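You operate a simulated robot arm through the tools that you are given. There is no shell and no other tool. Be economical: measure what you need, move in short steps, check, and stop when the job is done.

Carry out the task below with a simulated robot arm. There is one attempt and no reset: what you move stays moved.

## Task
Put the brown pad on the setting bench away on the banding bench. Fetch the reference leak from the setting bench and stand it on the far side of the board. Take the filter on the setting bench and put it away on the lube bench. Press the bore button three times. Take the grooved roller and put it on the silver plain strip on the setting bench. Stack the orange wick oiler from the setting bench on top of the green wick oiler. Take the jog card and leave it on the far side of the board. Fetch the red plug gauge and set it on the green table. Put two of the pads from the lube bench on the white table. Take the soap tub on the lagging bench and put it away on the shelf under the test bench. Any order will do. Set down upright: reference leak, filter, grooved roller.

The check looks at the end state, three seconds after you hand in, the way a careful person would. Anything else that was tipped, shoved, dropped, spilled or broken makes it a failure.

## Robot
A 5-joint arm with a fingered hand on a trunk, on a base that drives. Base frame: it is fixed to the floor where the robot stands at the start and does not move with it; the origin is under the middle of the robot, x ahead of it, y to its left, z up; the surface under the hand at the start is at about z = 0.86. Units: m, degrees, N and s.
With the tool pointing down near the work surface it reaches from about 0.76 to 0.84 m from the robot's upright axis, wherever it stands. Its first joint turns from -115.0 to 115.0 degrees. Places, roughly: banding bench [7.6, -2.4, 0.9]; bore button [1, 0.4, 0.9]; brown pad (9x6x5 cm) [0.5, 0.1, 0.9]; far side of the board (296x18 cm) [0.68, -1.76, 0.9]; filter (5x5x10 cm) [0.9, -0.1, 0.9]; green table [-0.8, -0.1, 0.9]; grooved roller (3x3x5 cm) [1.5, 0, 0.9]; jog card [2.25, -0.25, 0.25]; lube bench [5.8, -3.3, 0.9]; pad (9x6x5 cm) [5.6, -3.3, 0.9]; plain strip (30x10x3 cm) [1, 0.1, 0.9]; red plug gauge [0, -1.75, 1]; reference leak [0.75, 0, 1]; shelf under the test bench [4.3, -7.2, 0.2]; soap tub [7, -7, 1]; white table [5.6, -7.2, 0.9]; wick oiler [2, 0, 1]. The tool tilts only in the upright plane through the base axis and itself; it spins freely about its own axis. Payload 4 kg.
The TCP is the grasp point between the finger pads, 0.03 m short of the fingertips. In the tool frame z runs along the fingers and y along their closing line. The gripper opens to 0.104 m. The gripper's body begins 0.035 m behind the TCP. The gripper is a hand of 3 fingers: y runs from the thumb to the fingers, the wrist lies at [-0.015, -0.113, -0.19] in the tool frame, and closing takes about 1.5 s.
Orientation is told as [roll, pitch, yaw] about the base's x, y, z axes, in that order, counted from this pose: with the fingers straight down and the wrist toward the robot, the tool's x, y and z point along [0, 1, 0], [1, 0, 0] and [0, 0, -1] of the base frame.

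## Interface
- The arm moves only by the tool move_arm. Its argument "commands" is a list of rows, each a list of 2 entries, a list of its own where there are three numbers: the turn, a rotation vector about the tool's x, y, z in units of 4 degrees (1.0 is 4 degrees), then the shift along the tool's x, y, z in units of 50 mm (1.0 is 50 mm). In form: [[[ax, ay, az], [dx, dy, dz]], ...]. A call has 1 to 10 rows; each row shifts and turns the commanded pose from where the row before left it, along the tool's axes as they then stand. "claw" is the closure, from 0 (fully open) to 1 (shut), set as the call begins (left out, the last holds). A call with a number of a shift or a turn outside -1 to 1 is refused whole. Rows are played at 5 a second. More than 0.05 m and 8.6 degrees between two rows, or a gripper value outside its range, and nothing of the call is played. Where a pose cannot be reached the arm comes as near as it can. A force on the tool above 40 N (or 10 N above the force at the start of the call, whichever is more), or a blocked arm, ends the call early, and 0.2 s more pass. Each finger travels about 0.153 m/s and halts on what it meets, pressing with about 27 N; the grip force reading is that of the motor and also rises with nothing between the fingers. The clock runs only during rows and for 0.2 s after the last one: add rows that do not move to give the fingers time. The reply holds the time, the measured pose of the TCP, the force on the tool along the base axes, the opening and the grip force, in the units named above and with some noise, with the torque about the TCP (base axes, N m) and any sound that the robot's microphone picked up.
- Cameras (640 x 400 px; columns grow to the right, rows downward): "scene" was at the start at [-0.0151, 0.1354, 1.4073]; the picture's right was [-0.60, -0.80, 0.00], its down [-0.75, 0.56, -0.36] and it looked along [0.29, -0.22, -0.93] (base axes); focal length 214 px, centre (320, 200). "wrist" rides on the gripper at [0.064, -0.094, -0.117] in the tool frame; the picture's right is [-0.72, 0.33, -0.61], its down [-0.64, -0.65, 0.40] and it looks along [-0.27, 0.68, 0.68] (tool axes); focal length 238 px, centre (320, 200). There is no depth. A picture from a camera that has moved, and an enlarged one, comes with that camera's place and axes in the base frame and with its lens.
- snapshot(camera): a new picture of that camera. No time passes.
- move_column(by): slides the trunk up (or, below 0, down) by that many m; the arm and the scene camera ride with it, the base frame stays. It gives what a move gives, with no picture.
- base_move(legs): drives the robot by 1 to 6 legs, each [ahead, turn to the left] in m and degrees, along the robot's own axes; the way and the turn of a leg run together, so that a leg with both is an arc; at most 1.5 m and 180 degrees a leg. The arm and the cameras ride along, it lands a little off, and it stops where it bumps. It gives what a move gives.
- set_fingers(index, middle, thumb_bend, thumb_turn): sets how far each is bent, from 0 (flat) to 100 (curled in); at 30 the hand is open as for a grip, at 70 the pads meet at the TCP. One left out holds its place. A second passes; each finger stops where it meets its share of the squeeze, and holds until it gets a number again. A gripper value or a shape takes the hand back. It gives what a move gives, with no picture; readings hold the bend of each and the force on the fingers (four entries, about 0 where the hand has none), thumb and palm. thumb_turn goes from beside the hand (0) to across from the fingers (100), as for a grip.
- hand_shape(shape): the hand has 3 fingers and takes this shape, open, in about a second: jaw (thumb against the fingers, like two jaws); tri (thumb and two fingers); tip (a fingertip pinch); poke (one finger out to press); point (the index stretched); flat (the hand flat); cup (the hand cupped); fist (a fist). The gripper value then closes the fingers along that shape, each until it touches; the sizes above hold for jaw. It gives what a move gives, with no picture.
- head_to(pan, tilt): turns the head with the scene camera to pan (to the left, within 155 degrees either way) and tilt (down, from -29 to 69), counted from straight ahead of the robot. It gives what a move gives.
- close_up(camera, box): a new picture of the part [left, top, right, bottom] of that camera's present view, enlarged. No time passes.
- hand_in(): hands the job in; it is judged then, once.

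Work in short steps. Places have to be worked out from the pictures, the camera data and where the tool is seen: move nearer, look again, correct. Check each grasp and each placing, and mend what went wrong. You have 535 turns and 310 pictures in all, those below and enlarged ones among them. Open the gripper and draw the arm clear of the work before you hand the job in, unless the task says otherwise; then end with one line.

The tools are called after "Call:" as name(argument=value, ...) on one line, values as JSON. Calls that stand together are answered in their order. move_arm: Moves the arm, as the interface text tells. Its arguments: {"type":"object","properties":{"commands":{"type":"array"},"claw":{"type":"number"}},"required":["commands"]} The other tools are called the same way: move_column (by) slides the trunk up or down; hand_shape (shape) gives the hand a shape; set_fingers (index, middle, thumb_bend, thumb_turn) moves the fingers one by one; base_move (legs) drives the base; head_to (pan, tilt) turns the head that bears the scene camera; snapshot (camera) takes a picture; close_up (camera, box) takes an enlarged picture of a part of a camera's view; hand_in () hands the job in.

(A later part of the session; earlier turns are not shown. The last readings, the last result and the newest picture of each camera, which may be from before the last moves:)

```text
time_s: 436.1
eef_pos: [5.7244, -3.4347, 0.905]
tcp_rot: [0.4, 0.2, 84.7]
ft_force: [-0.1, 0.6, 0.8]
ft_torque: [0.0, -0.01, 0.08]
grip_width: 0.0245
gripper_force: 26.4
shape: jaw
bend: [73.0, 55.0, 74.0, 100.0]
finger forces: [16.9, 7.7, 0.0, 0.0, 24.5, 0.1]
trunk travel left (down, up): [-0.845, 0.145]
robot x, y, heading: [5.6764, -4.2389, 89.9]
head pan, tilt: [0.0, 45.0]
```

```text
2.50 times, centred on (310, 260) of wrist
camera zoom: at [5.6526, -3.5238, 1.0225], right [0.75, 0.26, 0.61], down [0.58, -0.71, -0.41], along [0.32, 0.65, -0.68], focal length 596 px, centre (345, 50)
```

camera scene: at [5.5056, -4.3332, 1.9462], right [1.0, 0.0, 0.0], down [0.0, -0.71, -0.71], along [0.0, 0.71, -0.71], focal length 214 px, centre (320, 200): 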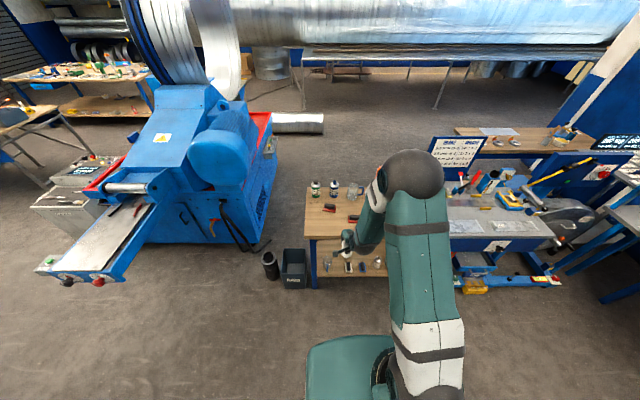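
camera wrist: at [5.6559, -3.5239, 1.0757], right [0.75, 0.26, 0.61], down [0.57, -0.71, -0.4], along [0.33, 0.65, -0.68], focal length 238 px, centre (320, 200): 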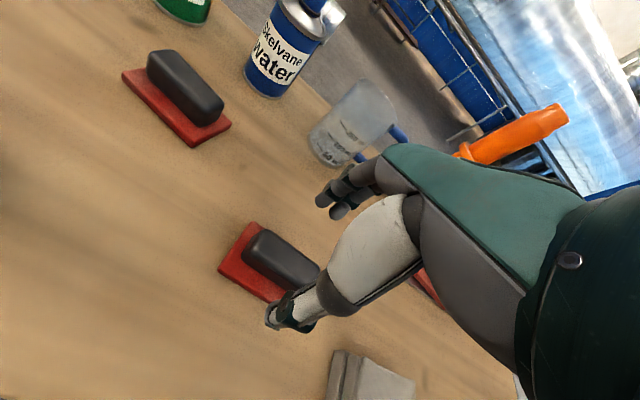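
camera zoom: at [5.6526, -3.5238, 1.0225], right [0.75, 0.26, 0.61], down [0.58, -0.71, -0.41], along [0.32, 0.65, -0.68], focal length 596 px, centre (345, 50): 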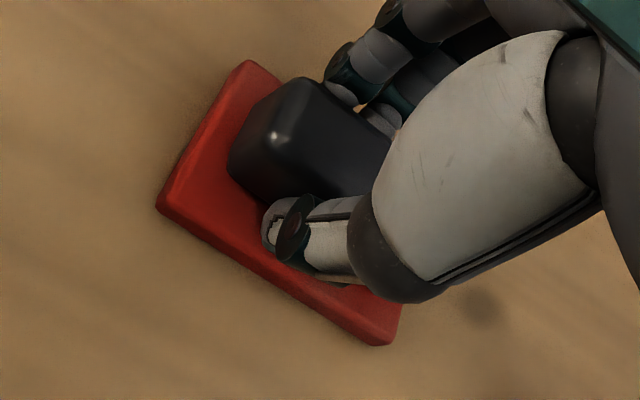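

Gripped on the block (bottom 0.045 below TCP). Lift and retract.

Call:
move_column(by=0.14)

Call:
move_arm(commands=[[[0, 0, 0], [0, -0.8, -0.5]], [[0, 0, 0], [0, -0.8, -0.5]], [[0, 0, 0], [0, -0.8, -0.5]], [[0, 0, 0], [0, -0.9, -0.3]], [[0, 0, 0], [0, -0.9, 0]], [[0, 0, 0], [0, -0.9, 0]]])

Call:
head_to(pan=-150, tilt=15)

Call:
snapshot(camera="scene")

Call:
head_to(pan=150, tilt=15)

Call:
snapshot(camera="scene")

```text
time_s: 437.7
eef_pos: [5.7244, -3.434, 1.0447]
tcp_rot: [0.5, 0.3, 84.7]
ft_force: [0.1, -0.1, -0.8]
ft_torque: [-0.01, -0.01, 0.03]
grip_width: 0.0243
gripper_force: 26.8
shape: jaw
bend: [73.0, 55.0, 74.0, 100.0]
finger forces: [16.8, 7.6, 0.0, 0.1, 24.4, 0.0]
trunk travel left (down, up): [-0.985, 0.005]
robot x, y, heading: [5.6782, -4.2384, 89.7]
head pan, tilt: [0.0, 45.0]
```

```text
time_s: 439.1
eef_pos: [5.7014, -3.6891, 1.1384]
tcp_rot: [0.6, 0.1, 84.9]
ft_force: [0.8, 0.1, -0.5]
ft_torque: [0.04, -0.03, -0.02]
grip_width: 0.0239
gripper_force: 27.5
shape: jaw
bend: [73.0, 55.0, 74.0, 100.0]
finger forces: [16.8, 7.7, 0.0, 0.0, 24.5, 0.0]
trunk travel left (down, up): [-0.985, 0.005]
robot x, y, heading: [5.6806, -4.2395, 89.6]
head pan, tilt: [0.0, 45.0]
```

```text
time_s: 441.5
eef_pos: [5.7016, -3.6847, 1.1364]
tcp_rot: [0.6, 0.2, 84.9]
ft_force: [0.6, 0.4, -1.0]
ft_torque: [-0.03, -0.03, -0.01]
grip_width: 0.024
gripper_force: 27.8
shape: jaw
bend: [73.0, 55.0, 74.0, 100.0]
finger forces: [16.9, 7.6, 0.0, 0.1, 24.5, 0.0]
trunk travel left (down, up): [-0.985, 0.005]
robot x, y, heading: [5.6789, -4.2382, 90.0]
head pan, tilt: [-150.0, 15.0]
```

```text
173 pictures are left
camera scene: at [5.5525, -4.3835, 1.993], right [-0.87, -0.5, 0.0], down [-0.13, 0.22, -0.97], along [0.48, -0.84, -0.26], focal length 214 px, centre (320, 200)
```

scene: 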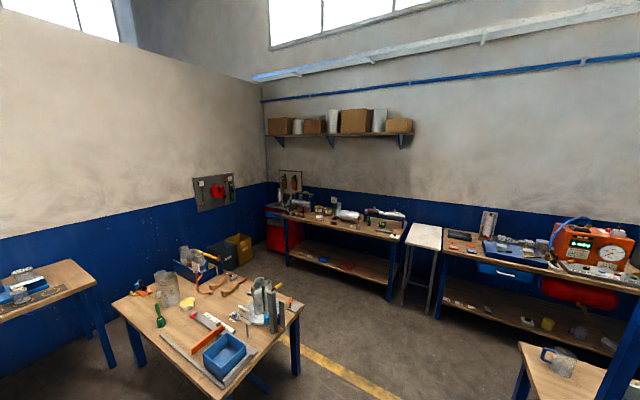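

```text
time_s: 445.6
eef_pos: [5.7016, -3.6849, 1.137]
tcp_rot: [0.6, 0.3, 85.0]
ft_force: [-0.3, -1.1, -0.7]
ft_torque: [0.0, 0.02, -0.03]
grip_width: 0.0242
gripper_force: 27.3
shape: jaw
bend: [73.0, 55.0, 74.0, 100.0]
finger forces: [16.9, 7.6, 0.0, 0.1, 24.4, 0.1]
trunk travel left (down, up): [-0.985, 0.005]
robot x, y, heading: [5.6816, -4.2413, 89.9]
head pan, tilt: [150.0, 15.0]
```

```text
172 pictures are left
camera scene: at [5.459, -4.3832, 1.993], right [-0.86, 0.5, 0.0], down [0.13, 0.22, -0.97], along [-0.49, -0.83, -0.26], focal length 214 px, centre (320, 200)
```

scene: 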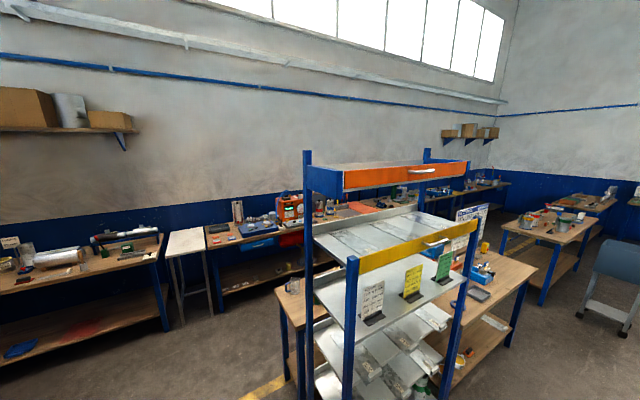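

The white table stands against the far wall near (5.6,-7.1). Check the passage southwards.

Call:
head_to(pan=155, tilt=50)

Call:
snapshot(camera="scene")

Call:
head_to(pan=-155, tilt=50)

Call:
snapshot(camera="scene")

```text
time_s: 446.6
eef_pos: [5.701, -3.6847, 1.1377]
tcp_rot: [0.6, 0.4, 84.9]
ft_force: [0.1, -0.7, -0.6]
ft_torque: [0.0, 0.03, -0.01]
grip_width: 0.0243
gripper_force: 27.1
shape: jaw
bend: [73.0, 55.0, 74.0, 100.0]
finger forces: [16.9, 7.7, 0.0, 0.1, 24.4, 0.0]
trunk travel left (down, up): [-0.985, 0.005]
robot x, y, heading: [5.6799, -4.2383, 89.4]
head pan, tilt: [154.7, 50.0]
```

```text
171 pictures are left
camera scene: at [5.4728, -4.3721, 1.9394], right [-0.9, 0.43, 0.0], down [0.33, 0.69, -0.64], along [-0.28, -0.58, -0.77], focal length 214 px, centre (320, 200)
```

scene: 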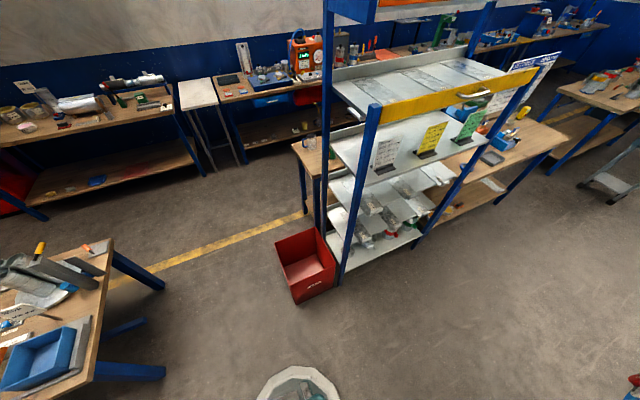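

```text
time_s: 450.8
eef_pos: [5.7015, -3.6846, 1.1365]
tcp_rot: [0.7, 0.3, 84.9]
ft_force: [-0.5, -0.4, 0.2]
ft_torque: [0.05, 0.0, 0.01]
grip_width: 0.0241
gripper_force: 27.3
shape: jaw
bend: [73.0, 55.0, 74.0, 100.0]
finger forces: [16.9, 7.6, 0.0, 0.0, 24.4, 0.1]
trunk travel left (down, up): [-0.985, 0.005]
robot x, y, heading: [5.6774, -4.2386, 89.8]
head pan, tilt: [-154.7, 50.0]
```

```text
170 pictures are left
camera scene: at [5.5387, -4.3722, 1.9393], right [-0.91, -0.42, 0.0], down [-0.33, 0.69, -0.64], along [0.27, -0.58, -0.77], focal length 214 px, centre (320, 200)
```

scene: 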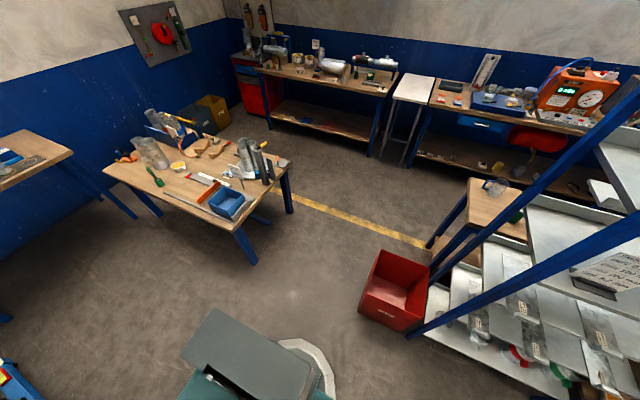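

The passage between the red box (x ≤ 5.47) and the table (x ≥ 6.35) is centred at x ≈ 5.9. Drive through it to the white table.

Call:
base_move(legs=[[0, -89.8], [0.22, 0], [0, -90], [1.35, 0]])

Call:
head_to(pan=0, tilt=35)

Call:
snapshot(camera="scene")

```text
time_s: 466.5
eef_pos: [5.848, -6.1294, 1.1366]
tcp_rot: [0.6, 0.3, -96.0]
ft_force: [-0.1, 0.3, -1.2]
ft_torque: [-0.01, -0.04, 0.03]
grip_width: 0.0236
gripper_force: 26.8
shape: jaw
bend: [73.0, 55.0, 74.0, 100.0]
finger forces: [16.5, 7.3, 0.0, 0.0, 23.7, 0.0]
trunk travel left (down, up): [-0.985, 0.005]
robot x, y, heading: [5.8793, -5.579, -91.1]
head pan, tilt: [-154.7, 50.0]
```

```text
time_s: 468.9
eef_pos: [5.8485, -6.1289, 1.1384]
tcp_rot: [0.5, 0.3, -96.0]
ft_force: [-0.7, -0.1, -0.8]
ft_torque: [-0.02, -0.02, -0.01]
grip_width: 0.0239
gripper_force: 27.0
shape: jaw
bend: [73.0, 55.0, 74.0, 100.0]
finger forces: [16.5, 7.3, 0.1, 0.1, 23.7, 0.1]
trunk travel left (down, up): [-0.985, 0.005]
robot x, y, heading: [5.8821, -5.5728, -91.2]
head pan, tilt: [0.0, 35.0]
```

```text
169 pictures are left
camera scene: at [6.0523, -5.6121, 1.961], right [-1.0, 0.02, 0.0], down [0.01, 0.57, -0.82], along [-0.02, -0.82, -0.57], focal length 214 px, centre (320, 200)
```

scene: 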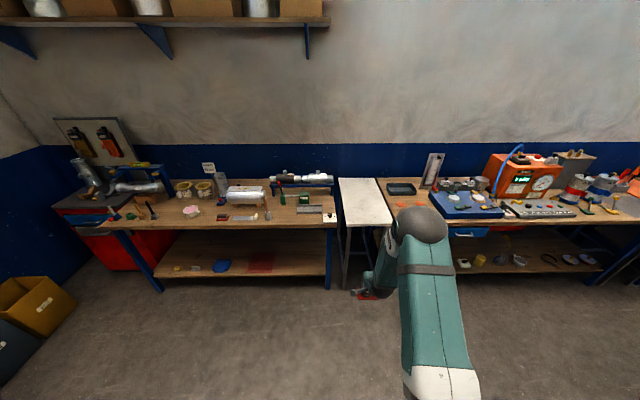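

White table top spans x 5.47–5.82, y -6.85…-7.6. Drive to about (5.645, -6.27) facing it.

Call:
base_move(legs=[[0, -17.5], [0.73, 0], [0, 18.7]])

Call:
snapshot(camera="wrist")

Call:
snapshot(camera="scene")

```text
time_s: 474.9
eef_pos: [5.6435, -6.8275, 1.1379]
tcp_rot: [0.7, 0.3, -93.6]
ft_force: [0.8, -0.6, -0.8]
ft_torque: [-0.01, -0.01, 0.01]
grip_width: 0.024
gripper_force: 27.1
shape: jaw
bend: [73.0, 55.0, 74.0, 100.0]
finger forces: [16.5, 7.3, 0.0, 0.1, 23.7, 0.0]
trunk travel left (down, up): [-0.985, 0.005]
robot x, y, heading: [5.6505, -6.274, -88.6]
head pan, tilt: [0.0, 35.0]
```

```text
168 pictures are left
camera wrist: at [5.7115, -6.7407, 1.2547], right [-0.74, -0.28, 0.6], down [-0.59, 0.69, -0.41], along [-0.3, -0.66, -0.68], focal length 238 px, centre (320, 200)
```

wrist: 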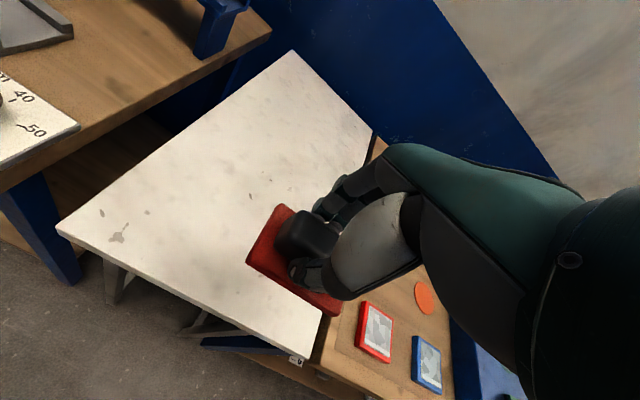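

```text
167 pictures are left
camera scene: at [5.8244, -6.3034, 1.961], right [-1.0, -0.02, 0.0], down [-0.01, 0.57, -0.82], along [0.02, -0.82, -0.57], focal length 214 px, centre (320, 200)
```

scene: 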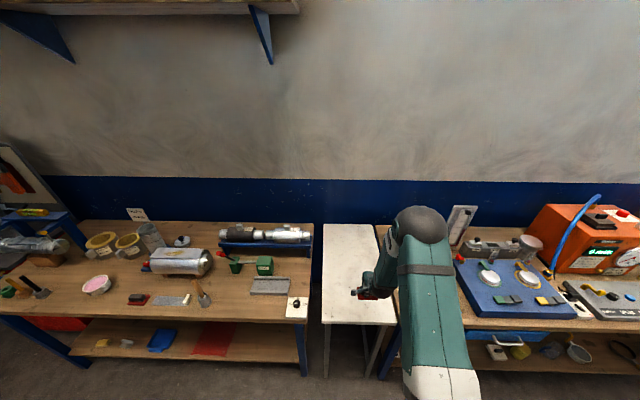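

Call:
move_arm(commands=[[[0, 0, -0.53], [0.15, 0, 0]], [[0, 0, 0], [0, 0.93, 0]], [[0, 0, 0], [0, 0.93, 0]], [[0, 0, 0], [0, 0.93, 0]], [[0, 0, 0], [0, 0.93, 0]], [[0, 0, 0], [0, 0.93, 0]]])

Call:
move_column(by=-0.18)

Call:
snapshot(camera="wrist")

```text
time_s: 476.3
eef_pos: [5.6462, -7.0658, 1.1365]
tcp_rot: [0.1, 0.4, -91.8]
ft_force: [0.7, -0.6, -1.2]
ft_torque: [0.02, -0.02, 0.02]
grip_width: 0.0238
gripper_force: 27.1
shape: jaw
bend: [73.0, 55.0, 75.0, 100.0]
finger forces: [16.5, 7.5, 0.0, 0.0, 23.9, 0.0]
trunk travel left (down, up): [-0.985, 0.005]
robot x, y, heading: [5.6495, -6.2787, -88.4]
head pan, tilt: [0.0, 35.0]
```

```text
time_s: 478.3
eef_pos: [5.6453, -7.0631, 0.9575]
tcp_rot: [0.1, 0.2, -91.7]
ft_force: [-0.5, -0.4, -0.5]
ft_torque: [0.0, 0.02, 0.01]
grip_width: 0.0238
gripper_force: 27.3
shape: jaw
bend: [73.0, 55.0, 75.0, 100.0]
finger forces: [16.6, 7.4, 0.0, 0.0, 24.0, 0.0]
trunk travel left (down, up): [-0.805, 0.185]
robot x, y, heading: [5.6508, -6.2736, -88.5]
head pan, tilt: [0.0, 35.0]
```

```text
166 pictures are left
camera wrist: at [5.7122, -6.9734, 1.0748], right [-0.73, -0.31, 0.61], down [-0.62, 0.67, -0.4], along [-0.29, -0.67, -0.68], focal length 238 px, centre (320, 200)
```

wrist: 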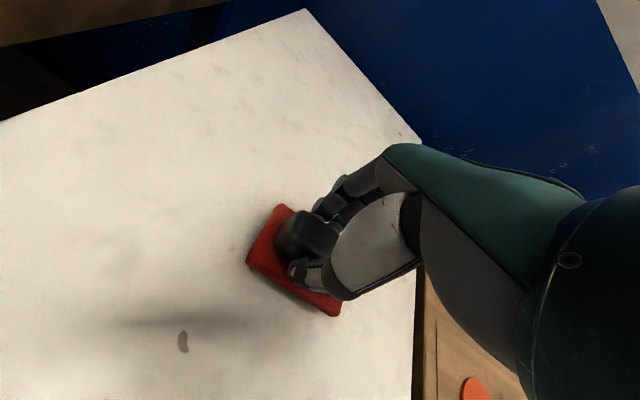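

Over the white table. Descend stepwise to contact.

Call:
move_arm(commands=[[[0, 0, 0], [0, 0, 0.2]], [[0, 0, 0], [0, 0, 0.1]], [[0, 0, 0], [0, 0, 0.1]], [[0, 0, 0], [0, 0, 0.08]]])

```text
time_s: 479.5
eef_pos: [5.6471, -7.0682, 0.942]
tcp_rot: [0.2, -0.8, -91.7]
ft_force: [-0.8, 7.8, 19.7]
ft_torque: [0.34, 0.03, -0.03]
grip_width: 0.0255
gripper_force: 27.0
shape: jaw
bend: [74.0, 56.0, 75.0, 100.0]
finger forces: [16.9, 7.0, 0.1, 0.0, 32.1, 0.0]
trunk travel left (down, up): [-0.805, 0.185]
robot x, y, heading: [5.6503, -6.2751, -88.6]
head pan, tilt: [0.0, 35.0]
stopped in row 4: the force on the tool passed its limit at 42 N (the readings are from after the stop); the commanded pose is now the measured one
```

Call:
move_arm(commands=[[[0, 0, 0], [0, 0, -0.08]], [[0, 0, 0], [0, 0, 0]]])

Call:
move_arm(commands=[[[0, 0, 0], [0, 0, 0]], [[0, 0, 0], [0, 0, 0]], [[0, 0, 0], [0, 0, 0]], [[0, 0, 0], [0, 0, 0]], [[0, 0, 0], [0, 0, 0]]], claw=0.3)

Call:
move_column(by=0.15)

Call:
snapshot(camera="wrist")

```text
time_s: 480.1
eef_pos: [5.6471, -7.0663, 0.9436]
tcp_rot: [0.2, -0.5, -91.8]
ft_force: [-0.7, 1.7, 11.6]
ft_torque: [0.11, 0.01, -0.06]
grip_width: 0.0252
gripper_force: 27.4
shape: jaw
bend: [74.0, 56.0, 75.0, 100.0]
finger forces: [18.2, 7.5, 0.0, 0.1, 28.1, 0.1]
trunk travel left (down, up): [-0.805, 0.185]
robot x, y, heading: [5.6515, -6.2774, -88.8]
head pan, tilt: [0.0, 35.0]
```

```text
time_s: 481.3
eef_pos: [5.6457, -7.0678, 0.9421]
tcp_rot: [0.2, -0.3, -91.8]
ft_force: [-0.6, 0.1, 0.3]
ft_torque: [0.0, -0.01, 0.0]
grip_width: 0.0725
gripper_force: 0.0
shape: jaw
bend: [27.0, 37.0, 58.0, 99.0]
finger forces: [0.0, 0.0, 0.0, 0.0, 0.0, 0.1]
trunk travel left (down, up): [-0.805, 0.185]
robot x, y, heading: [5.6503, -6.2752, -88.8]
head pan, tilt: [0.0, 35.0]
```

```text
time_s: 483.1
eef_pos: [5.6477, -7.0672, 1.0928]
tcp_rot: [0.3, -0.4, -91.9]
ft_force: [0.3, -0.2, -0.1]
ft_torque: [-0.02, 0.02, 0.03]
grip_width: 0.0725
gripper_force: 0.1
shape: jaw
bend: [27.0, 37.0, 58.0, 99.0]
finger forces: [0.0, 0.0, 0.1, 0.0, 0.0, 0.0]
trunk travel left (down, up): [-0.955, 0.035]
robot x, y, heading: [5.652, -6.2723, -88.3]
head pan, tilt: [0.0, 35.0]
```

```text
165 pictures are left
camera wrist: at [5.7131, -6.9759, 1.2083], right [-0.73, -0.3, 0.61], down [-0.62, 0.67, -0.41], along [-0.29, -0.68, -0.67], focal length 238 px, centre (320, 200)
```

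wrist: 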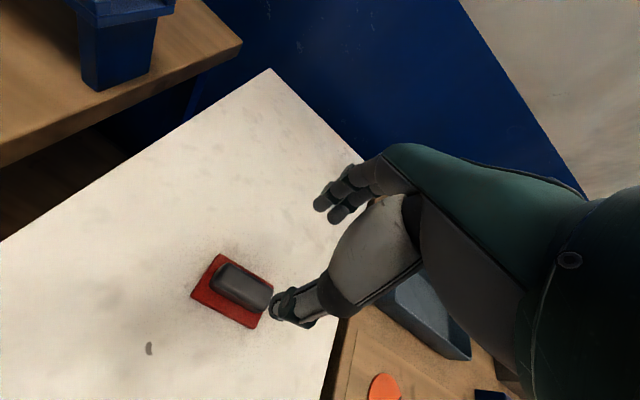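

First pad is on the white table. The soap tub (pink) is near at about (7.08, -6.98); I'll do that now. Retract and drive over.

Call:
move_arm(commands=[[[0, 0, 0], [0, -0.8, -0.5]], [[0, 0, 0], [0, -0.9, -0.3]], [[0, 0, 0], [0, -0.9, 0]], [[0, 0, 0], [0, -0.9, 0]], [[0, 0, 0], [0, -0.9, 0]], [[0, 0, 0], [0, -0.9, 0]]], claw=0)

Call:
base_move(legs=[[0.02, 0], [0, 88.5], [1.4, 0], [0, -90]])

Call:
snapshot(camera="scene")

Call:
snapshot(camera="wrist")

```text
time_s: 484.4
eef_pos: [5.6569, -6.7999, 1.1323]
tcp_rot: [0.3, -0.4, -91.7]
ft_force: [-0.2, -0.5, 0.0]
ft_torque: [-0.04, -0.02, 0.01]
grip_width: 0.1038
gripper_force: 0.0
shape: jaw
bend: [30.0, 30.0, 30.0, 98.0]
finger forces: [0.0, 0.1, 0.0, 0.0, 0.0, 0.0]
trunk travel left (down, up): [-0.955, 0.035]
robot x, y, heading: [5.6531, -6.2748, -88.5]
head pan, tilt: [0.0, 35.0]
```

```text
time_s: 499.2
eef_pos: [7.0163, -6.857, 1.1314]
tcp_rot: [0.3, -0.4, -92.9]
ft_force: [-0.4, 0.4, 0.1]
ft_torque: [-0.01, -0.02, 0.02]
grip_width: 0.1039
gripper_force: 0.1
shape: jaw
bend: [30.0, 30.0, 30.0, 98.0]
finger forces: [0.0, 0.1, 0.1, 0.1, 0.1, 0.0]
trunk travel left (down, up): [-0.955, 0.035]
robot x, y, heading: [7.0222, -6.3279, -90.1]
head pan, tilt: [0.0, 35.0]
```

```text
164 pictures are left
camera scene: at [7.1943, -6.3624, 1.931], right [-1.0, -0.01, 0.0], down [0.0, 0.57, -0.82], along [0.0, -0.82, -0.57], focal length 214 px, centre (320, 200)
```

scene: 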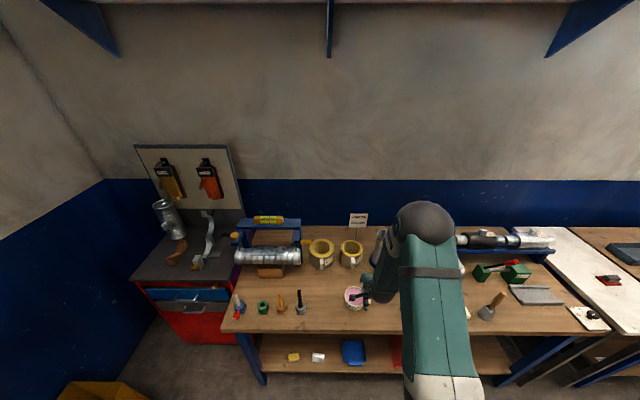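

```text
163 pictures are left
camera wrist: at [7.0837, -6.7667, 1.2468], right [-0.74, -0.29, 0.61], down [-0.61, 0.68, -0.41], along [-0.3, -0.67, -0.68], focal length 238 px, centre (320, 200)
```

wrist: 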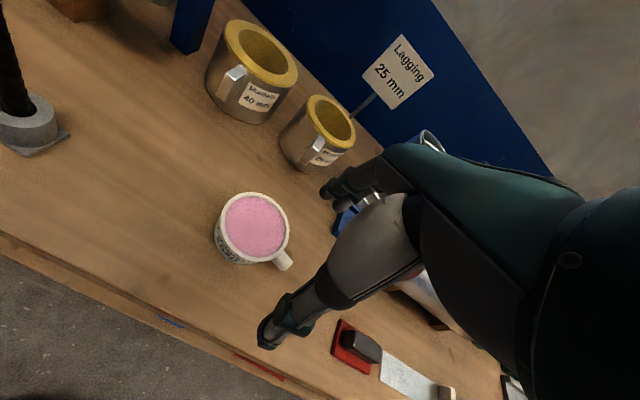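

Call:
close_up(camera="wrist", box=[190, 170, 330, 290])

Call:
close_up(camera="scene", box=[320, 260, 400, 330])

```text
3.33 times, centred on (260, 230) of wrist
camera zoom: at [7.0837, -6.7667, 1.2468], right [-0.74, -0.29, 0.61], down [-0.61, 0.68, -0.41], along [-0.3, -0.67, -0.68], focal length 794 px, centre (520, 100)
```

zoom: 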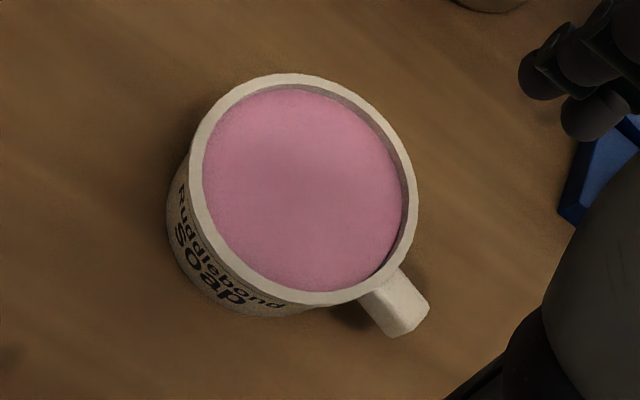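

```text
5.71 times, centred on (360, 295) of scene
camera zoom: at [7.1943, -6.3624, 1.931], right [-1.0, -0.01, 0.0], down [0.0, 0.57, -0.82], along [0.0, -0.82, -0.57], focal length 1226 px, centre (91, -343)
```

zoom: 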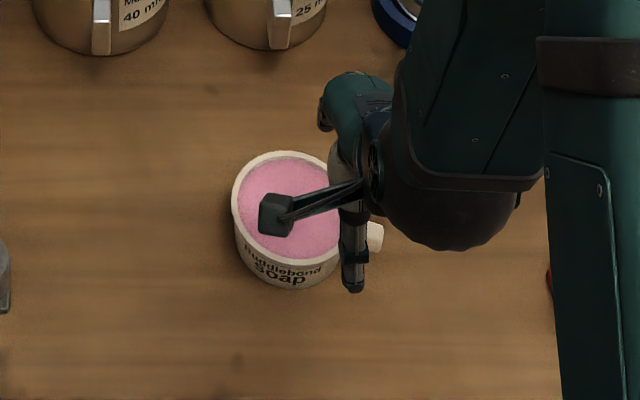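

The tub's rim is about 0.10 m wide, so I'll open the fingers wider than the normal jaw. Back off for a better reach first, then open wide and view.

Call:
base_move(legs=[[-0.13, 0]])

Call:
set_fingers(index=12, middle=12, thumb_bend=12)

Call:
move_arm(commands=[[[0, 0, -0.4], [0, 0, 0]], [[0, 0, 0], [0, 0.9, 0]], [[0, 0, 0], [0, 0.9, 0]], [[0, 0, 0], [0, 0.9, 0]]])

Call:
snapshot(camera="wrist")

```text
time_s: 500.4
eef_pos: [7.0143, -6.7263, 1.1312]
tcp_rot: [0.4, -0.4, -93.1]
ft_force: [0.5, -0.1, 0.5]
ft_torque: [0.0, 0.01, -0.02]
grip_width: 0.1037
gripper_force: 0.1
shape: jaw
bend: [30.0, 30.0, 30.0, 98.0]
finger forces: [0.0, 0.0, 0.1, 0.0, 0.0, 0.0]
trunk travel left (down, up): [-0.955, 0.035]
robot x, y, heading: [7.0187, -6.2053, -89.9]
head pan, tilt: [0.0, 35.0]
```

```text
time_s: 501.4
eef_pos: [7.0158, -6.7277, 1.1321]
tcp_rot: [0.3, -0.3, -93.1]
ft_force: [-0.2, -0.1, 0.4]
ft_torque: [0.02, -0.03, 0.0]
grip_width: 0.1417
gripper_force: 0.0
shape: fingers
bend: [12.0, 12.0, 12.0, 98.0]
finger forces: [0.0, 0.1, 0.1, 0.0, 0.1, 0.1]
trunk travel left (down, up): [-0.955, 0.035]
robot x, y, heading: [7.0204, -6.2032, -89.8]
head pan, tilt: [0.0, 35.0]
```

```text
time_s: 502.4
eef_pos: [7.0179, -6.8644, 1.1295]
tcp_rot: [-0.1, -0.3, -91.6]
ft_force: [-0.6, 0.1, -0.9]
ft_torque: [0.03, -0.04, 0.06]
grip_width: 0.1419
gripper_force: 0.1
shape: fingers
bend: [12.0, 12.0, 12.0, 98.0]
finger forces: [0.0, 0.0, 0.0, 0.0, 0.0, 0.0]
out of reach, approached as far as the arm can: row 1
trunk travel left (down, up): [-0.955, 0.035]
robot x, y, heading: [7.0207, -6.2034, -89.7]
head pan, tilt: [0.0, 35.0]
```

```text
160 pictures are left
camera wrist: at [7.0845, -6.773, 1.2453], right [-0.73, -0.3, 0.62], down [-0.62, 0.67, -0.41], along [-0.29, -0.68, -0.67], focal length 238 px, centre (320, 200)
```

wrist: 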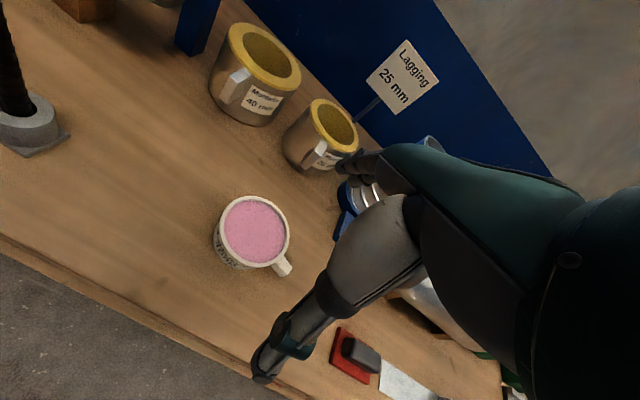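

Opening is now 0.142 m. Move over the tub.

Call:
move_arm(commands=[[[0, 0, 0], [0.12, 0.9, 0]], [[0, 0, 0], [0, 0.9, 0]]])

Call:
snapshot(camera="wrist")

```text
time_s: 503.0
eef_pos: [7.02, -6.9512, 1.1324]
tcp_rot: [0.1, -0.3, -91.5]
ft_force: [-0.9, -0.3, 0.0]
ft_torque: [-0.01, -0.03, 0.0]
grip_width: 0.1419
gripper_force: 0.0
shape: fingers
bend: [12.0, 12.0, 12.0, 98.0]
finger forces: [0.0, 0.0, 0.0, 0.1, 0.1, 0.1]
trunk travel left (down, up): [-0.955, 0.035]
robot x, y, heading: [7.018, -6.2003, -89.8]
head pan, tilt: [0.0, 35.0]
```

```text
159 pictures are left
camera wrist: at [7.0857, -6.8593, 1.248], right [-0.73, -0.3, 0.61], down [-0.62, 0.67, -0.41], along [-0.28, -0.68, -0.67], focal length 238 px, centre (320, 200)
```

wrist: 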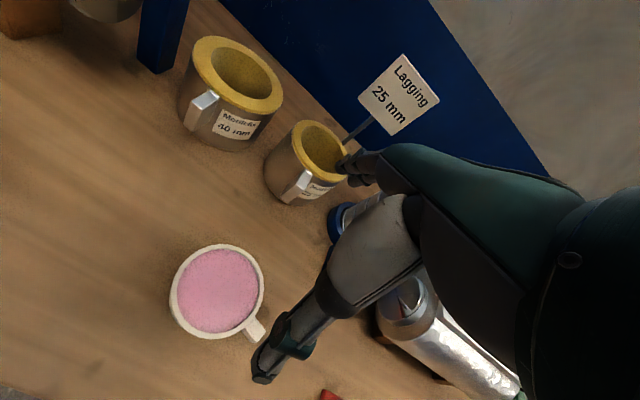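

Call:
move_arm(commands=[[[0, 0, 0], [0.1, -0.12, 0]], [[0, 0, 0], [0, 0, 0]]])

Call:
move_column(by=-0.14)

Call:
snapshot(camera="wrist")

```text
time_s: 503.6
eef_pos: [7.0241, -6.9452, 1.1324]
tcp_rot: [0.4, -0.4, -91.3]
ft_force: [0.4, 0.2, -0.2]
ft_torque: [0.0, 0.02, -0.03]
grip_width: 0.142
gripper_force: 0.0
shape: fingers
bend: [12.0, 12.0, 12.0, 98.0]
finger forces: [0.1, 0.0, 0.0, 0.0, 0.0, 0.0]
trunk travel left (down, up): [-0.955, 0.035]
robot x, y, heading: [7.0226, -6.2009, -90.0]
head pan, tilt: [0.0, 35.0]
```

```text
time_s: 505.3
eef_pos: [7.0241, -6.9459, 0.9927]
tcp_rot: [0.3, -0.4, -91.2]
ft_force: [0.4, -0.4, -1.5]
ft_torque: [-0.01, 0.0, -0.02]
grip_width: 0.1416
gripper_force: 0.0
shape: fingers
bend: [12.0, 12.0, 12.0, 98.0]
finger forces: [0.1, 0.0, 0.1, 0.0, 0.0, 0.0]
trunk travel left (down, up): [-0.815, 0.175]
robot x, y, heading: [7.0192, -6.2029, -89.8]
head pan, tilt: [0.0, 35.0]
```

```text
158 pictures are left
camera wrist: at [7.0895, -6.8533, 1.1078], right [-0.73, -0.3, 0.61], down [-0.62, 0.66, -0.41], along [-0.28, -0.68, -0.67], focal length 238 px, centre (320, 200)
```

wrist: 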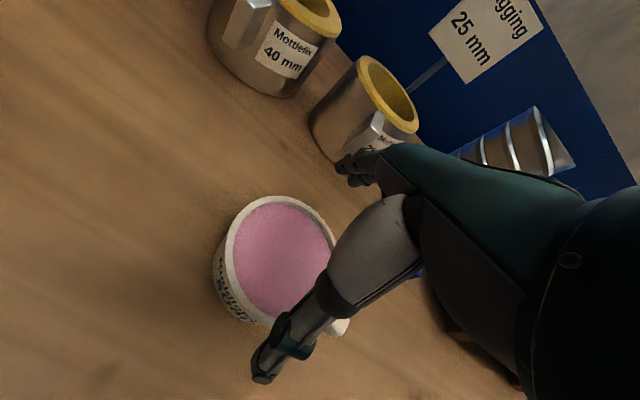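

Centred. Descend in two steps.

Call:
move_arm(commands=[[[0, 0, 0], [0, 0, 0.5]], [[0, 0, 0], [0, 0, 0.4]]])

Call:
snapshot(camera="wrist")

```text
time_s: 505.9
eef_pos: [7.0241, -6.9468, 0.9469]
tcp_rot: [0.3, -0.4, -91.4]
ft_force: [0.0, -0.2, -0.4]
ft_torque: [0.01, 0.02, -0.01]
grip_width: 0.1423
gripper_force: 0.1
shape: fingers
bend: [12.0, 12.0, 12.0, 98.0]
finger forces: [0.0, 0.0, 0.0, 0.0, 0.1, 0.0]
trunk travel left (down, up): [-0.815, 0.175]
robot x, y, heading: [7.025, -6.199, -90.2]
head pan, tilt: [0.0, 35.0]
```

```text
157 pictures are left
camera wrist: at [7.0895, -6.8542, 1.0626], right [-0.73, -0.3, 0.61], down [-0.62, 0.66, -0.41], along [-0.28, -0.68, -0.67], focal length 238 px, centre (320, 200)
```

wrist: 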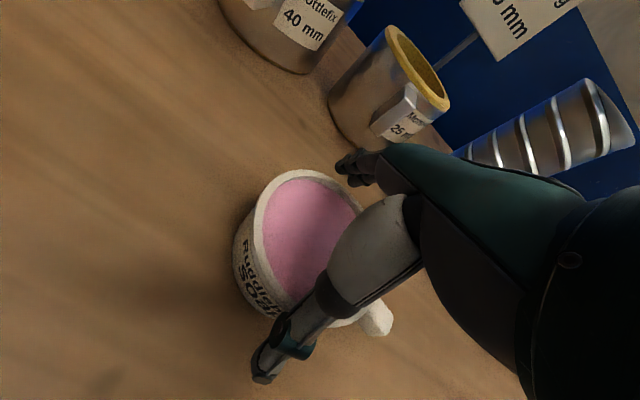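

Call:
move_arm(commands=[[[0, 0, 0], [0, 0, 0.25]], [[0, 0, 0], [0, 0, 0.25]], [[0, 0, 0], [0, 0, 0.2]]])

Call:
snapshot(camera="wrist")

```text
time_s: 506.7
eef_pos: [7.0242, -6.9491, 0.9257]
tcp_rot: [0.3, -1.3, -91.4]
ft_force: [-0.4, 12.5, 27.4]
ft_torque: [0.54, -0.16, 0.09]
grip_width: 0.1454
gripper_force: 14.4
shape: fingers
bend: [11.0, 12.0, 10.0, 97.0]
finger forces: [4.2, 0.0, 0.1, 0.1, 24.9, 0.0]
trunk travel left (down, up): [-0.815, 0.175]
robot x, y, heading: [7.0223, -6.2028, -89.5]
head pan, tilt: [0.0, 35.0]
stopped in row 3: the force on the tool passed its limit at 44 N (the readings are from after the stop); the commanded pose is now the measured one
```

```text
156 pictures are left
camera wrist: at [7.0896, -6.8555, 1.0394], right [-0.73, -0.29, 0.62], down [-0.62, 0.66, -0.42], along [-0.28, -0.69, -0.66], focal length 238 px, centre (320, 200)
```

wrist: 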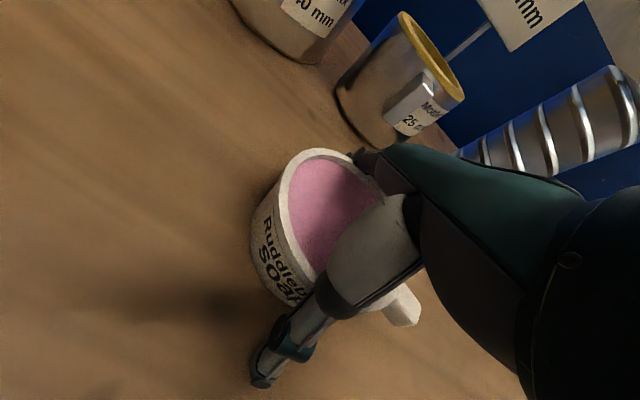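

The thumb touched the rim. Back up and open the fingers fully flat, then re-centre.

Call:
move_arm(commands=[[[0, 0, 0], [0, 0, -0.4]], [[0, 0, 0], [0, 0, -0.4]], [[0.25, 0, 0], [0, 0, 0]]])

Call:
set_fingers(index=2, middle=2, thumb_bend=0)

Call:
snapshot(camera="wrist")

```text
time_s: 507.5
eef_pos: [7.0247, -6.9477, 0.9595]
tcp_rot: [0.4, 0.1, -91.4]
ft_force: [-0.5, 0.3, 0.1]
ft_torque: [0.01, -0.01, 0.05]
grip_width: 0.1427
gripper_force: 0.1
shape: fingers
bend: [12.0, 12.0, 12.0, 97.0]
finger forces: [0.1, 0.0, 0.1, 0.0, 0.0, 0.0]
trunk travel left (down, up): [-0.815, 0.175]
robot x, y, heading: [7.0214, -6.2005, -89.8]
head pan, tilt: [0.0, 35.0]
```

```text
time_s: 508.5
eef_pos: [7.0251, -6.9483, 0.9602]
tcp_rot: [0.3, 0.1, -91.4]
ft_force: [-1.4, 0.2, -0.9]
ft_torque: [-0.04, 0.04, 0.0]
grip_width: 0.1584
gripper_force: 0.0
shape: fingers
bend: [2.0, 2.0, 0.0, 97.0]
finger forces: [0.0, 0.0, 0.0, 0.1, 0.0, 0.0]
trunk travel left (down, up): [-0.815, 0.175]
robot x, y, heading: [7.0185, -6.2037, -89.7]
head pan, tilt: [0.0, 35.0]
```

```text
155 pictures are left
camera wrist: at [7.0895, -6.857, 1.0765], right [-0.73, -0.31, 0.61], down [-0.62, 0.67, -0.41], along [-0.28, -0.68, -0.68], focal length 238 px, centre (320, 200)
```

wrist: 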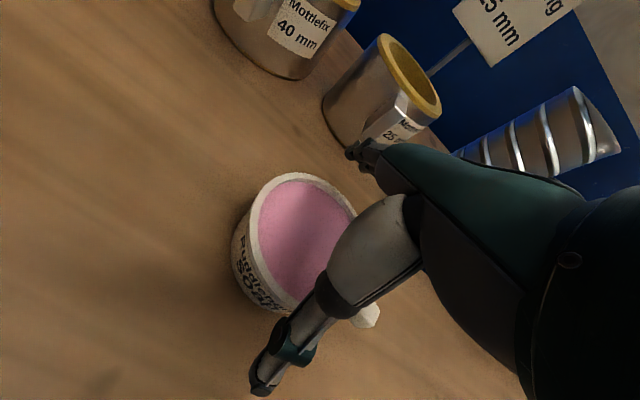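

Call:
close_up(camera="wrist", box=[210, 150, 400, 330])

Call:
close_up(camera="scene", box=[290, 240, 420, 360])

```text
2.22 times, centred on (305, 240) of wrist
camera zoom: at [7.0895, -6.857, 1.0765], right [-0.73, -0.31, 0.61], down [-0.62, 0.67, -0.41], along [-0.28, -0.68, -0.68], focal length 530 px, centre (353, 111)
```

zoom: 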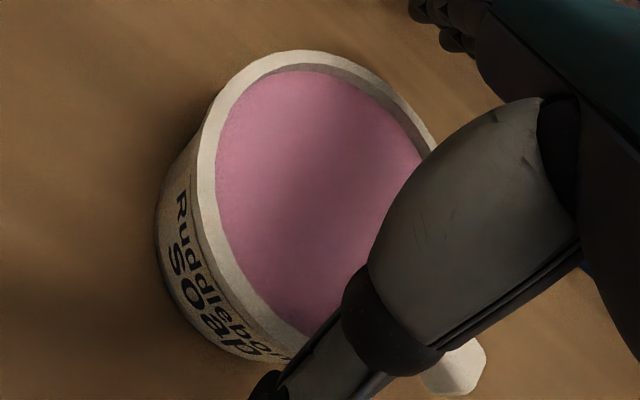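

```text
3.33 times, centred on (355, 300) of scene
camera zoom: at [7.1939, -6.2333, 1.791], right [-1.0, 0.0, 0.0], down [0.0, 0.57, -0.82], along [0.0, -0.82, -0.57], focal length 715 px, centre (203, -133)
```

zoom: 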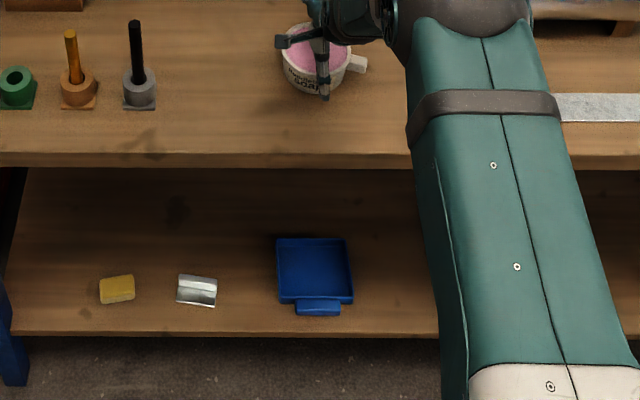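

Fitted rim: centre ≈ (7.022, -6.967), so the hand must go ~18 mm further out. Re-centre and descend again gently.

Call:
move_arm(commands=[[[0, 0, 0], [0, 0.36, 0]], [[0, 0, 0], [0, 0, 0.3]], [[0, 0, 0], [0, 0, 0.2]]])

Call:
close_up(camera="wrist", box=[210, 130, 410, 330])

```text
time_s: 509.3
eef_pos: [7.0238, -6.9676, 0.9425]
tcp_rot: [0.4, -0.5, -91.4]
ft_force: [0.4, 10.4, 25.3]
ft_torque: [1.41, -0.1, 0.05]
grip_width: 0.1594
gripper_force: 12.2
shape: fingers
bend: [2.0, 2.0, 0.0, 97.0]
finger forces: [0.1, 0.1, 0.1, 0.1, 24.2, 0.1]
trunk travel left (down, up): [-0.815, 0.175]
robot x, y, heading: [7.0238, -6.2025, -89.9]
head pan, tilt: [0.0, 35.0]
stopped in row 3: the force on the tool passed its limit at 42 N (the readings are from after the stop); the commanded pose is now the measured one
```

```text
2.00 times, centred on (310, 230) of wrist
camera zoom: at [7.0889, -6.8756, 1.0583], right [-0.73, -0.3, 0.61], down [-0.62, 0.66, -0.41], along [-0.28, -0.68, -0.67], focal length 477 px, centre (340, 140)
```

zoom: 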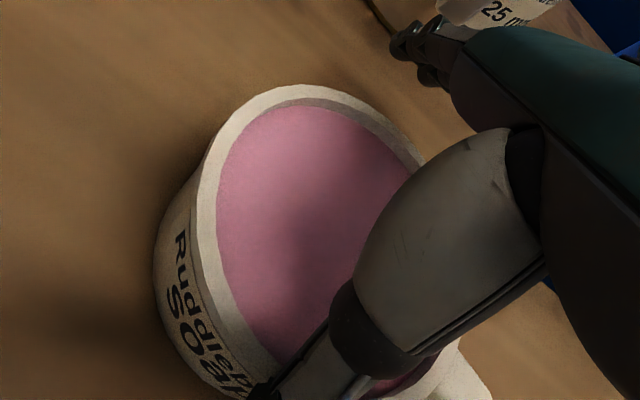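

The thumb sits on the near rim (contact ~0.056 m from the TCP), so the wide opening is asymmetric. Lift, shift 22 mm toward me, and descend again.

Call:
move_arm(commands=[[[0, 0, 0], [0, 0, -0.5]], [[0, 0, 0], [0, -0.46, 0]], [[0, 0, 0], [0, 0, 0.3]], [[0, 0, 0], [0, 0, 0.2]]])

Call:
close_up(camera="wrist", box=[210, 130, 410, 330])

```text
time_s: 510.3
eef_pos: [7.0233, -6.9446, 0.9384]
tcp_rot: [0.3, -0.2, -91.4]
ft_force: [-0.2, 0.3, 0.7]
ft_torque: [0.02, 0.01, 0.02]
grip_width: 0.1585
gripper_force: 0.1
shape: fingers
bend: [2.0, 2.0, 0.0, 97.0]
finger forces: [0.0, 0.0, 0.0, 0.0, 0.0, 0.1]
trunk travel left (down, up): [-0.815, 0.175]
robot x, y, heading: [7.0187, -6.1997, -89.9]
head pan, tilt: [0.0, 35.0]
```

```text
2.00 times, centred on (310, 230) of wrist
camera zoom: at [7.0893, -6.853, 1.0552], right [-0.73, -0.31, 0.61], down [-0.62, 0.67, -0.41], along [-0.28, -0.68, -0.68], focal length 477 px, centre (340, 140)
```

zoom: 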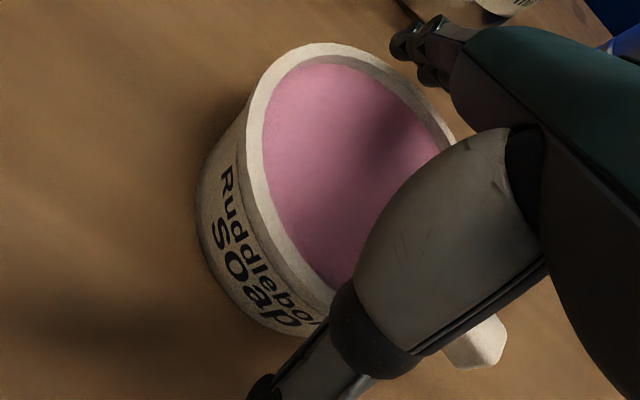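

Call:
move_arm(commands=[[[0, 0, 0], [0, 0, 0.15]], [[0, 0, 0], [0, 0, 0.15]], [[0, 0, 0], [0, 0, 0.15]]])

Call:
close_up(camera="wrist", box=[210, 130, 410, 330])

```text
time_s: 511.1
eef_pos: [7.0244, -6.9455, 0.9193]
tcp_rot: [0.2, -0.6, -91.4]
ft_force: [-0.1, -2.4, 14.2]
ft_torque: [-0.65, -0.01, 0.01]
grip_width: 0.1611
gripper_force: 6.3
shape: fingers
bend: [0.0, 2.0, 0.0, 97.0]
finger forces: [7.7, 3.4, 0.0, 0.0, 1.6, 0.0]
trunk travel left (down, up): [-0.815, 0.175]
robot x, y, heading: [7.022, -6.1992, -89.7]
head pan, tilt: [0.0, 35.0]
```

```text
2.00 times, centred on (310, 230) of wrist
camera zoom: at [7.0889, -6.8529, 1.0347], right [-0.73, -0.3, 0.61], down [-0.62, 0.66, -0.41], along [-0.28, -0.68, -0.67], focal length 477 px, centre (340, 140)
```

zoom: 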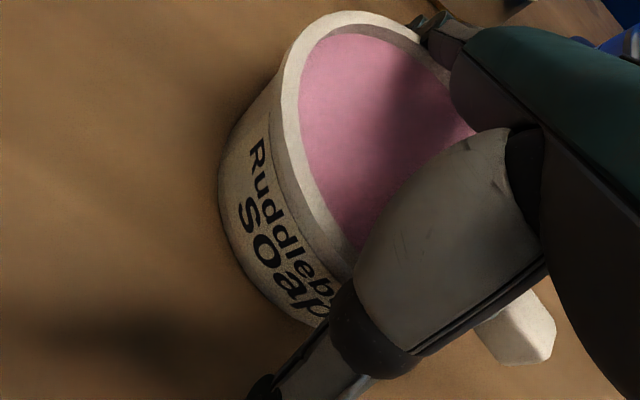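

Both sides now straddle the rim with little clearance. Raise 6 mm and close.

Call:
move_arm(commands=[[[0, 0, 0], [0, 0.06, -0.14]], [[0, 0, 0], [0, 0, 0]]])

Call:
move_arm(commands=[[[0, 0, 0], [0, 0, 0]], [[0, 0, 0], [0, 0, 0]], [[0, 0, 0], [0, 0, 0]], [[0, 0, 0], [0, 0, 0]], [[0, 0, 0], [0, 0, 0]], [[0, 0, 0], [0, 0, 0]], [[0, 0, 0], [0, 0, 0]]], claw=1)

Call:
snapshot(camera="wrist")

```text
time_s: 511.7
eef_pos: [7.0243, -6.9462, 0.9213]
tcp_rot: [0.3, -0.1, -91.4]
ft_force: [0.4, 0.7, 1.5]
ft_torque: [-0.09, -0.02, -0.01]
grip_width: 0.1592
gripper_force: 0.8
shape: fingers
bend: [2.0, 2.0, 0.0, 97.0]
finger forces: [0.9, 0.0, 0.1, 0.0, 0.4, 0.0]
trunk travel left (down, up): [-0.815, 0.175]
robot x, y, heading: [7.0222, -6.2017, -89.7]
head pan, tilt: [0.0, 35.0]
```

```text
time_s: 512.5
eef_pos: [7.0241, -6.951, 0.9293]
tcp_rot: [0.3, -0.9, -91.4]
ft_force: [0.5, 4.3, 19.3]
ft_torque: [0.63, -0.13, 0.05]
grip_width: 0.0772
gripper_force: 27.0
shape: jaw
bend: [14.0, 31.0, 52.0, 98.0]
finger forces: [67.7, 15.7, 0.0, 0.0, 101.4, 0.0]
trunk travel left (down, up): [-0.815, 0.175]
robot x, y, heading: [7.0185, -6.1997, -89.6]
head pan, tilt: [0.0, 35.0]
stopped in row 3: the force on the tool passed its limit at 42 N (the readings are from after the stop); the commanded pose is now the measured one
```

```text
149 pictures are left
camera wrist: at [7.0887, -6.8568, 1.0446], right [-0.73, -0.3, 0.61], down [-0.62, 0.66, -0.42], along [-0.28, -0.69, -0.67], focal length 238 px, centre (320, 200)
```

wrist: 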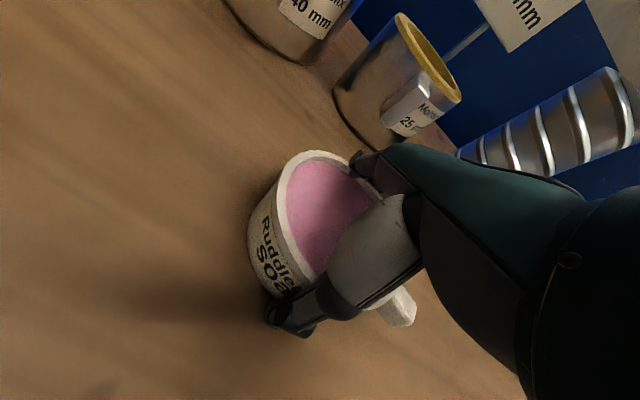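

Fingers have curled in under the rim on the tapered wall (rim wider above — a secure hold). Relieve upward force by rising a few mm and check forces.

Call:
move_arm(commands=[[[0.2, 0, 0], [0, 0, -0.06]], [[0, 0, 0], [0, 0, -0.06]], [[0, 0, 0], [0, 0, 0]]])

```text
time_s: 513.3
eef_pos: [7.0234, -6.9494, 0.9304]
tcp_rot: [0.3, 0.4, -91.4]
ft_force: [1.1, -1.6, 1.1]
ft_torque: [-0.32, -0.04, 0.03]
grip_width: 0.0757
gripper_force: 26.4
shape: jaw
bend: [14.0, 31.0, 54.0, 98.0]
finger forces: [70.3, 16.8, 0.1, 0.1, 85.3, 0.1]
trunk travel left (down, up): [-0.815, 0.175]
robot x, y, heading: [7.018, -6.2033, -89.5]
head pan, tilt: [0.0, 35.0]
```

Forces balanced. Lift slowly 4 cm and look.

Call:
move_column(by=0.04)

Call:
snapshot(camera="wrist")

Call:
close_up(camera="scene", box=[290, 240, 420, 360])

```text
time_s: 514.1
eef_pos: [7.0231, -6.9498, 0.971]
tcp_rot: [0.3, 0.3, -91.4]
ft_force: [-0.1, 0.7, -4.5]
ft_torque: [0.02, 0.01, 0.01]
grip_width: 0.0759
gripper_force: 27.3
shape: jaw
bend: [14.0, 31.0, 54.0, 98.0]
finger forces: [67.2, 16.3, 0.0, 0.0, 84.9, 0.0]
trunk travel left (down, up): [-0.855, 0.135]
robot x, y, heading: [7.0212, -6.2034, -89.6]
head pan, tilt: [0.0, 35.0]
```

```text
148 pictures are left
camera wrist: at [7.0884, -6.8597, 1.0877], right [-0.73, -0.31, 0.61], down [-0.62, 0.67, -0.4], along [-0.28, -0.67, -0.68], focal length 238 px, centre (320, 200)
```

wrist: 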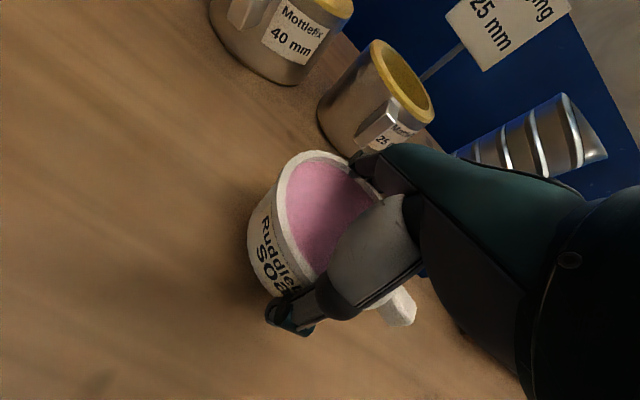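

```text
3.33 times, centred on (355, 300) of scene
camera zoom: at [7.1939, -6.234, 1.831], right [-1.0, 0.0, 0.0], down [0.0, 0.57, -0.82], along [0.0, -0.82, -0.57], focal length 715 px, centre (203, -133)
```

zoom: 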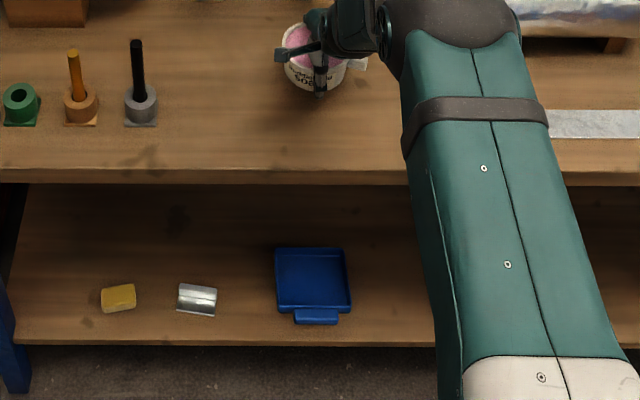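

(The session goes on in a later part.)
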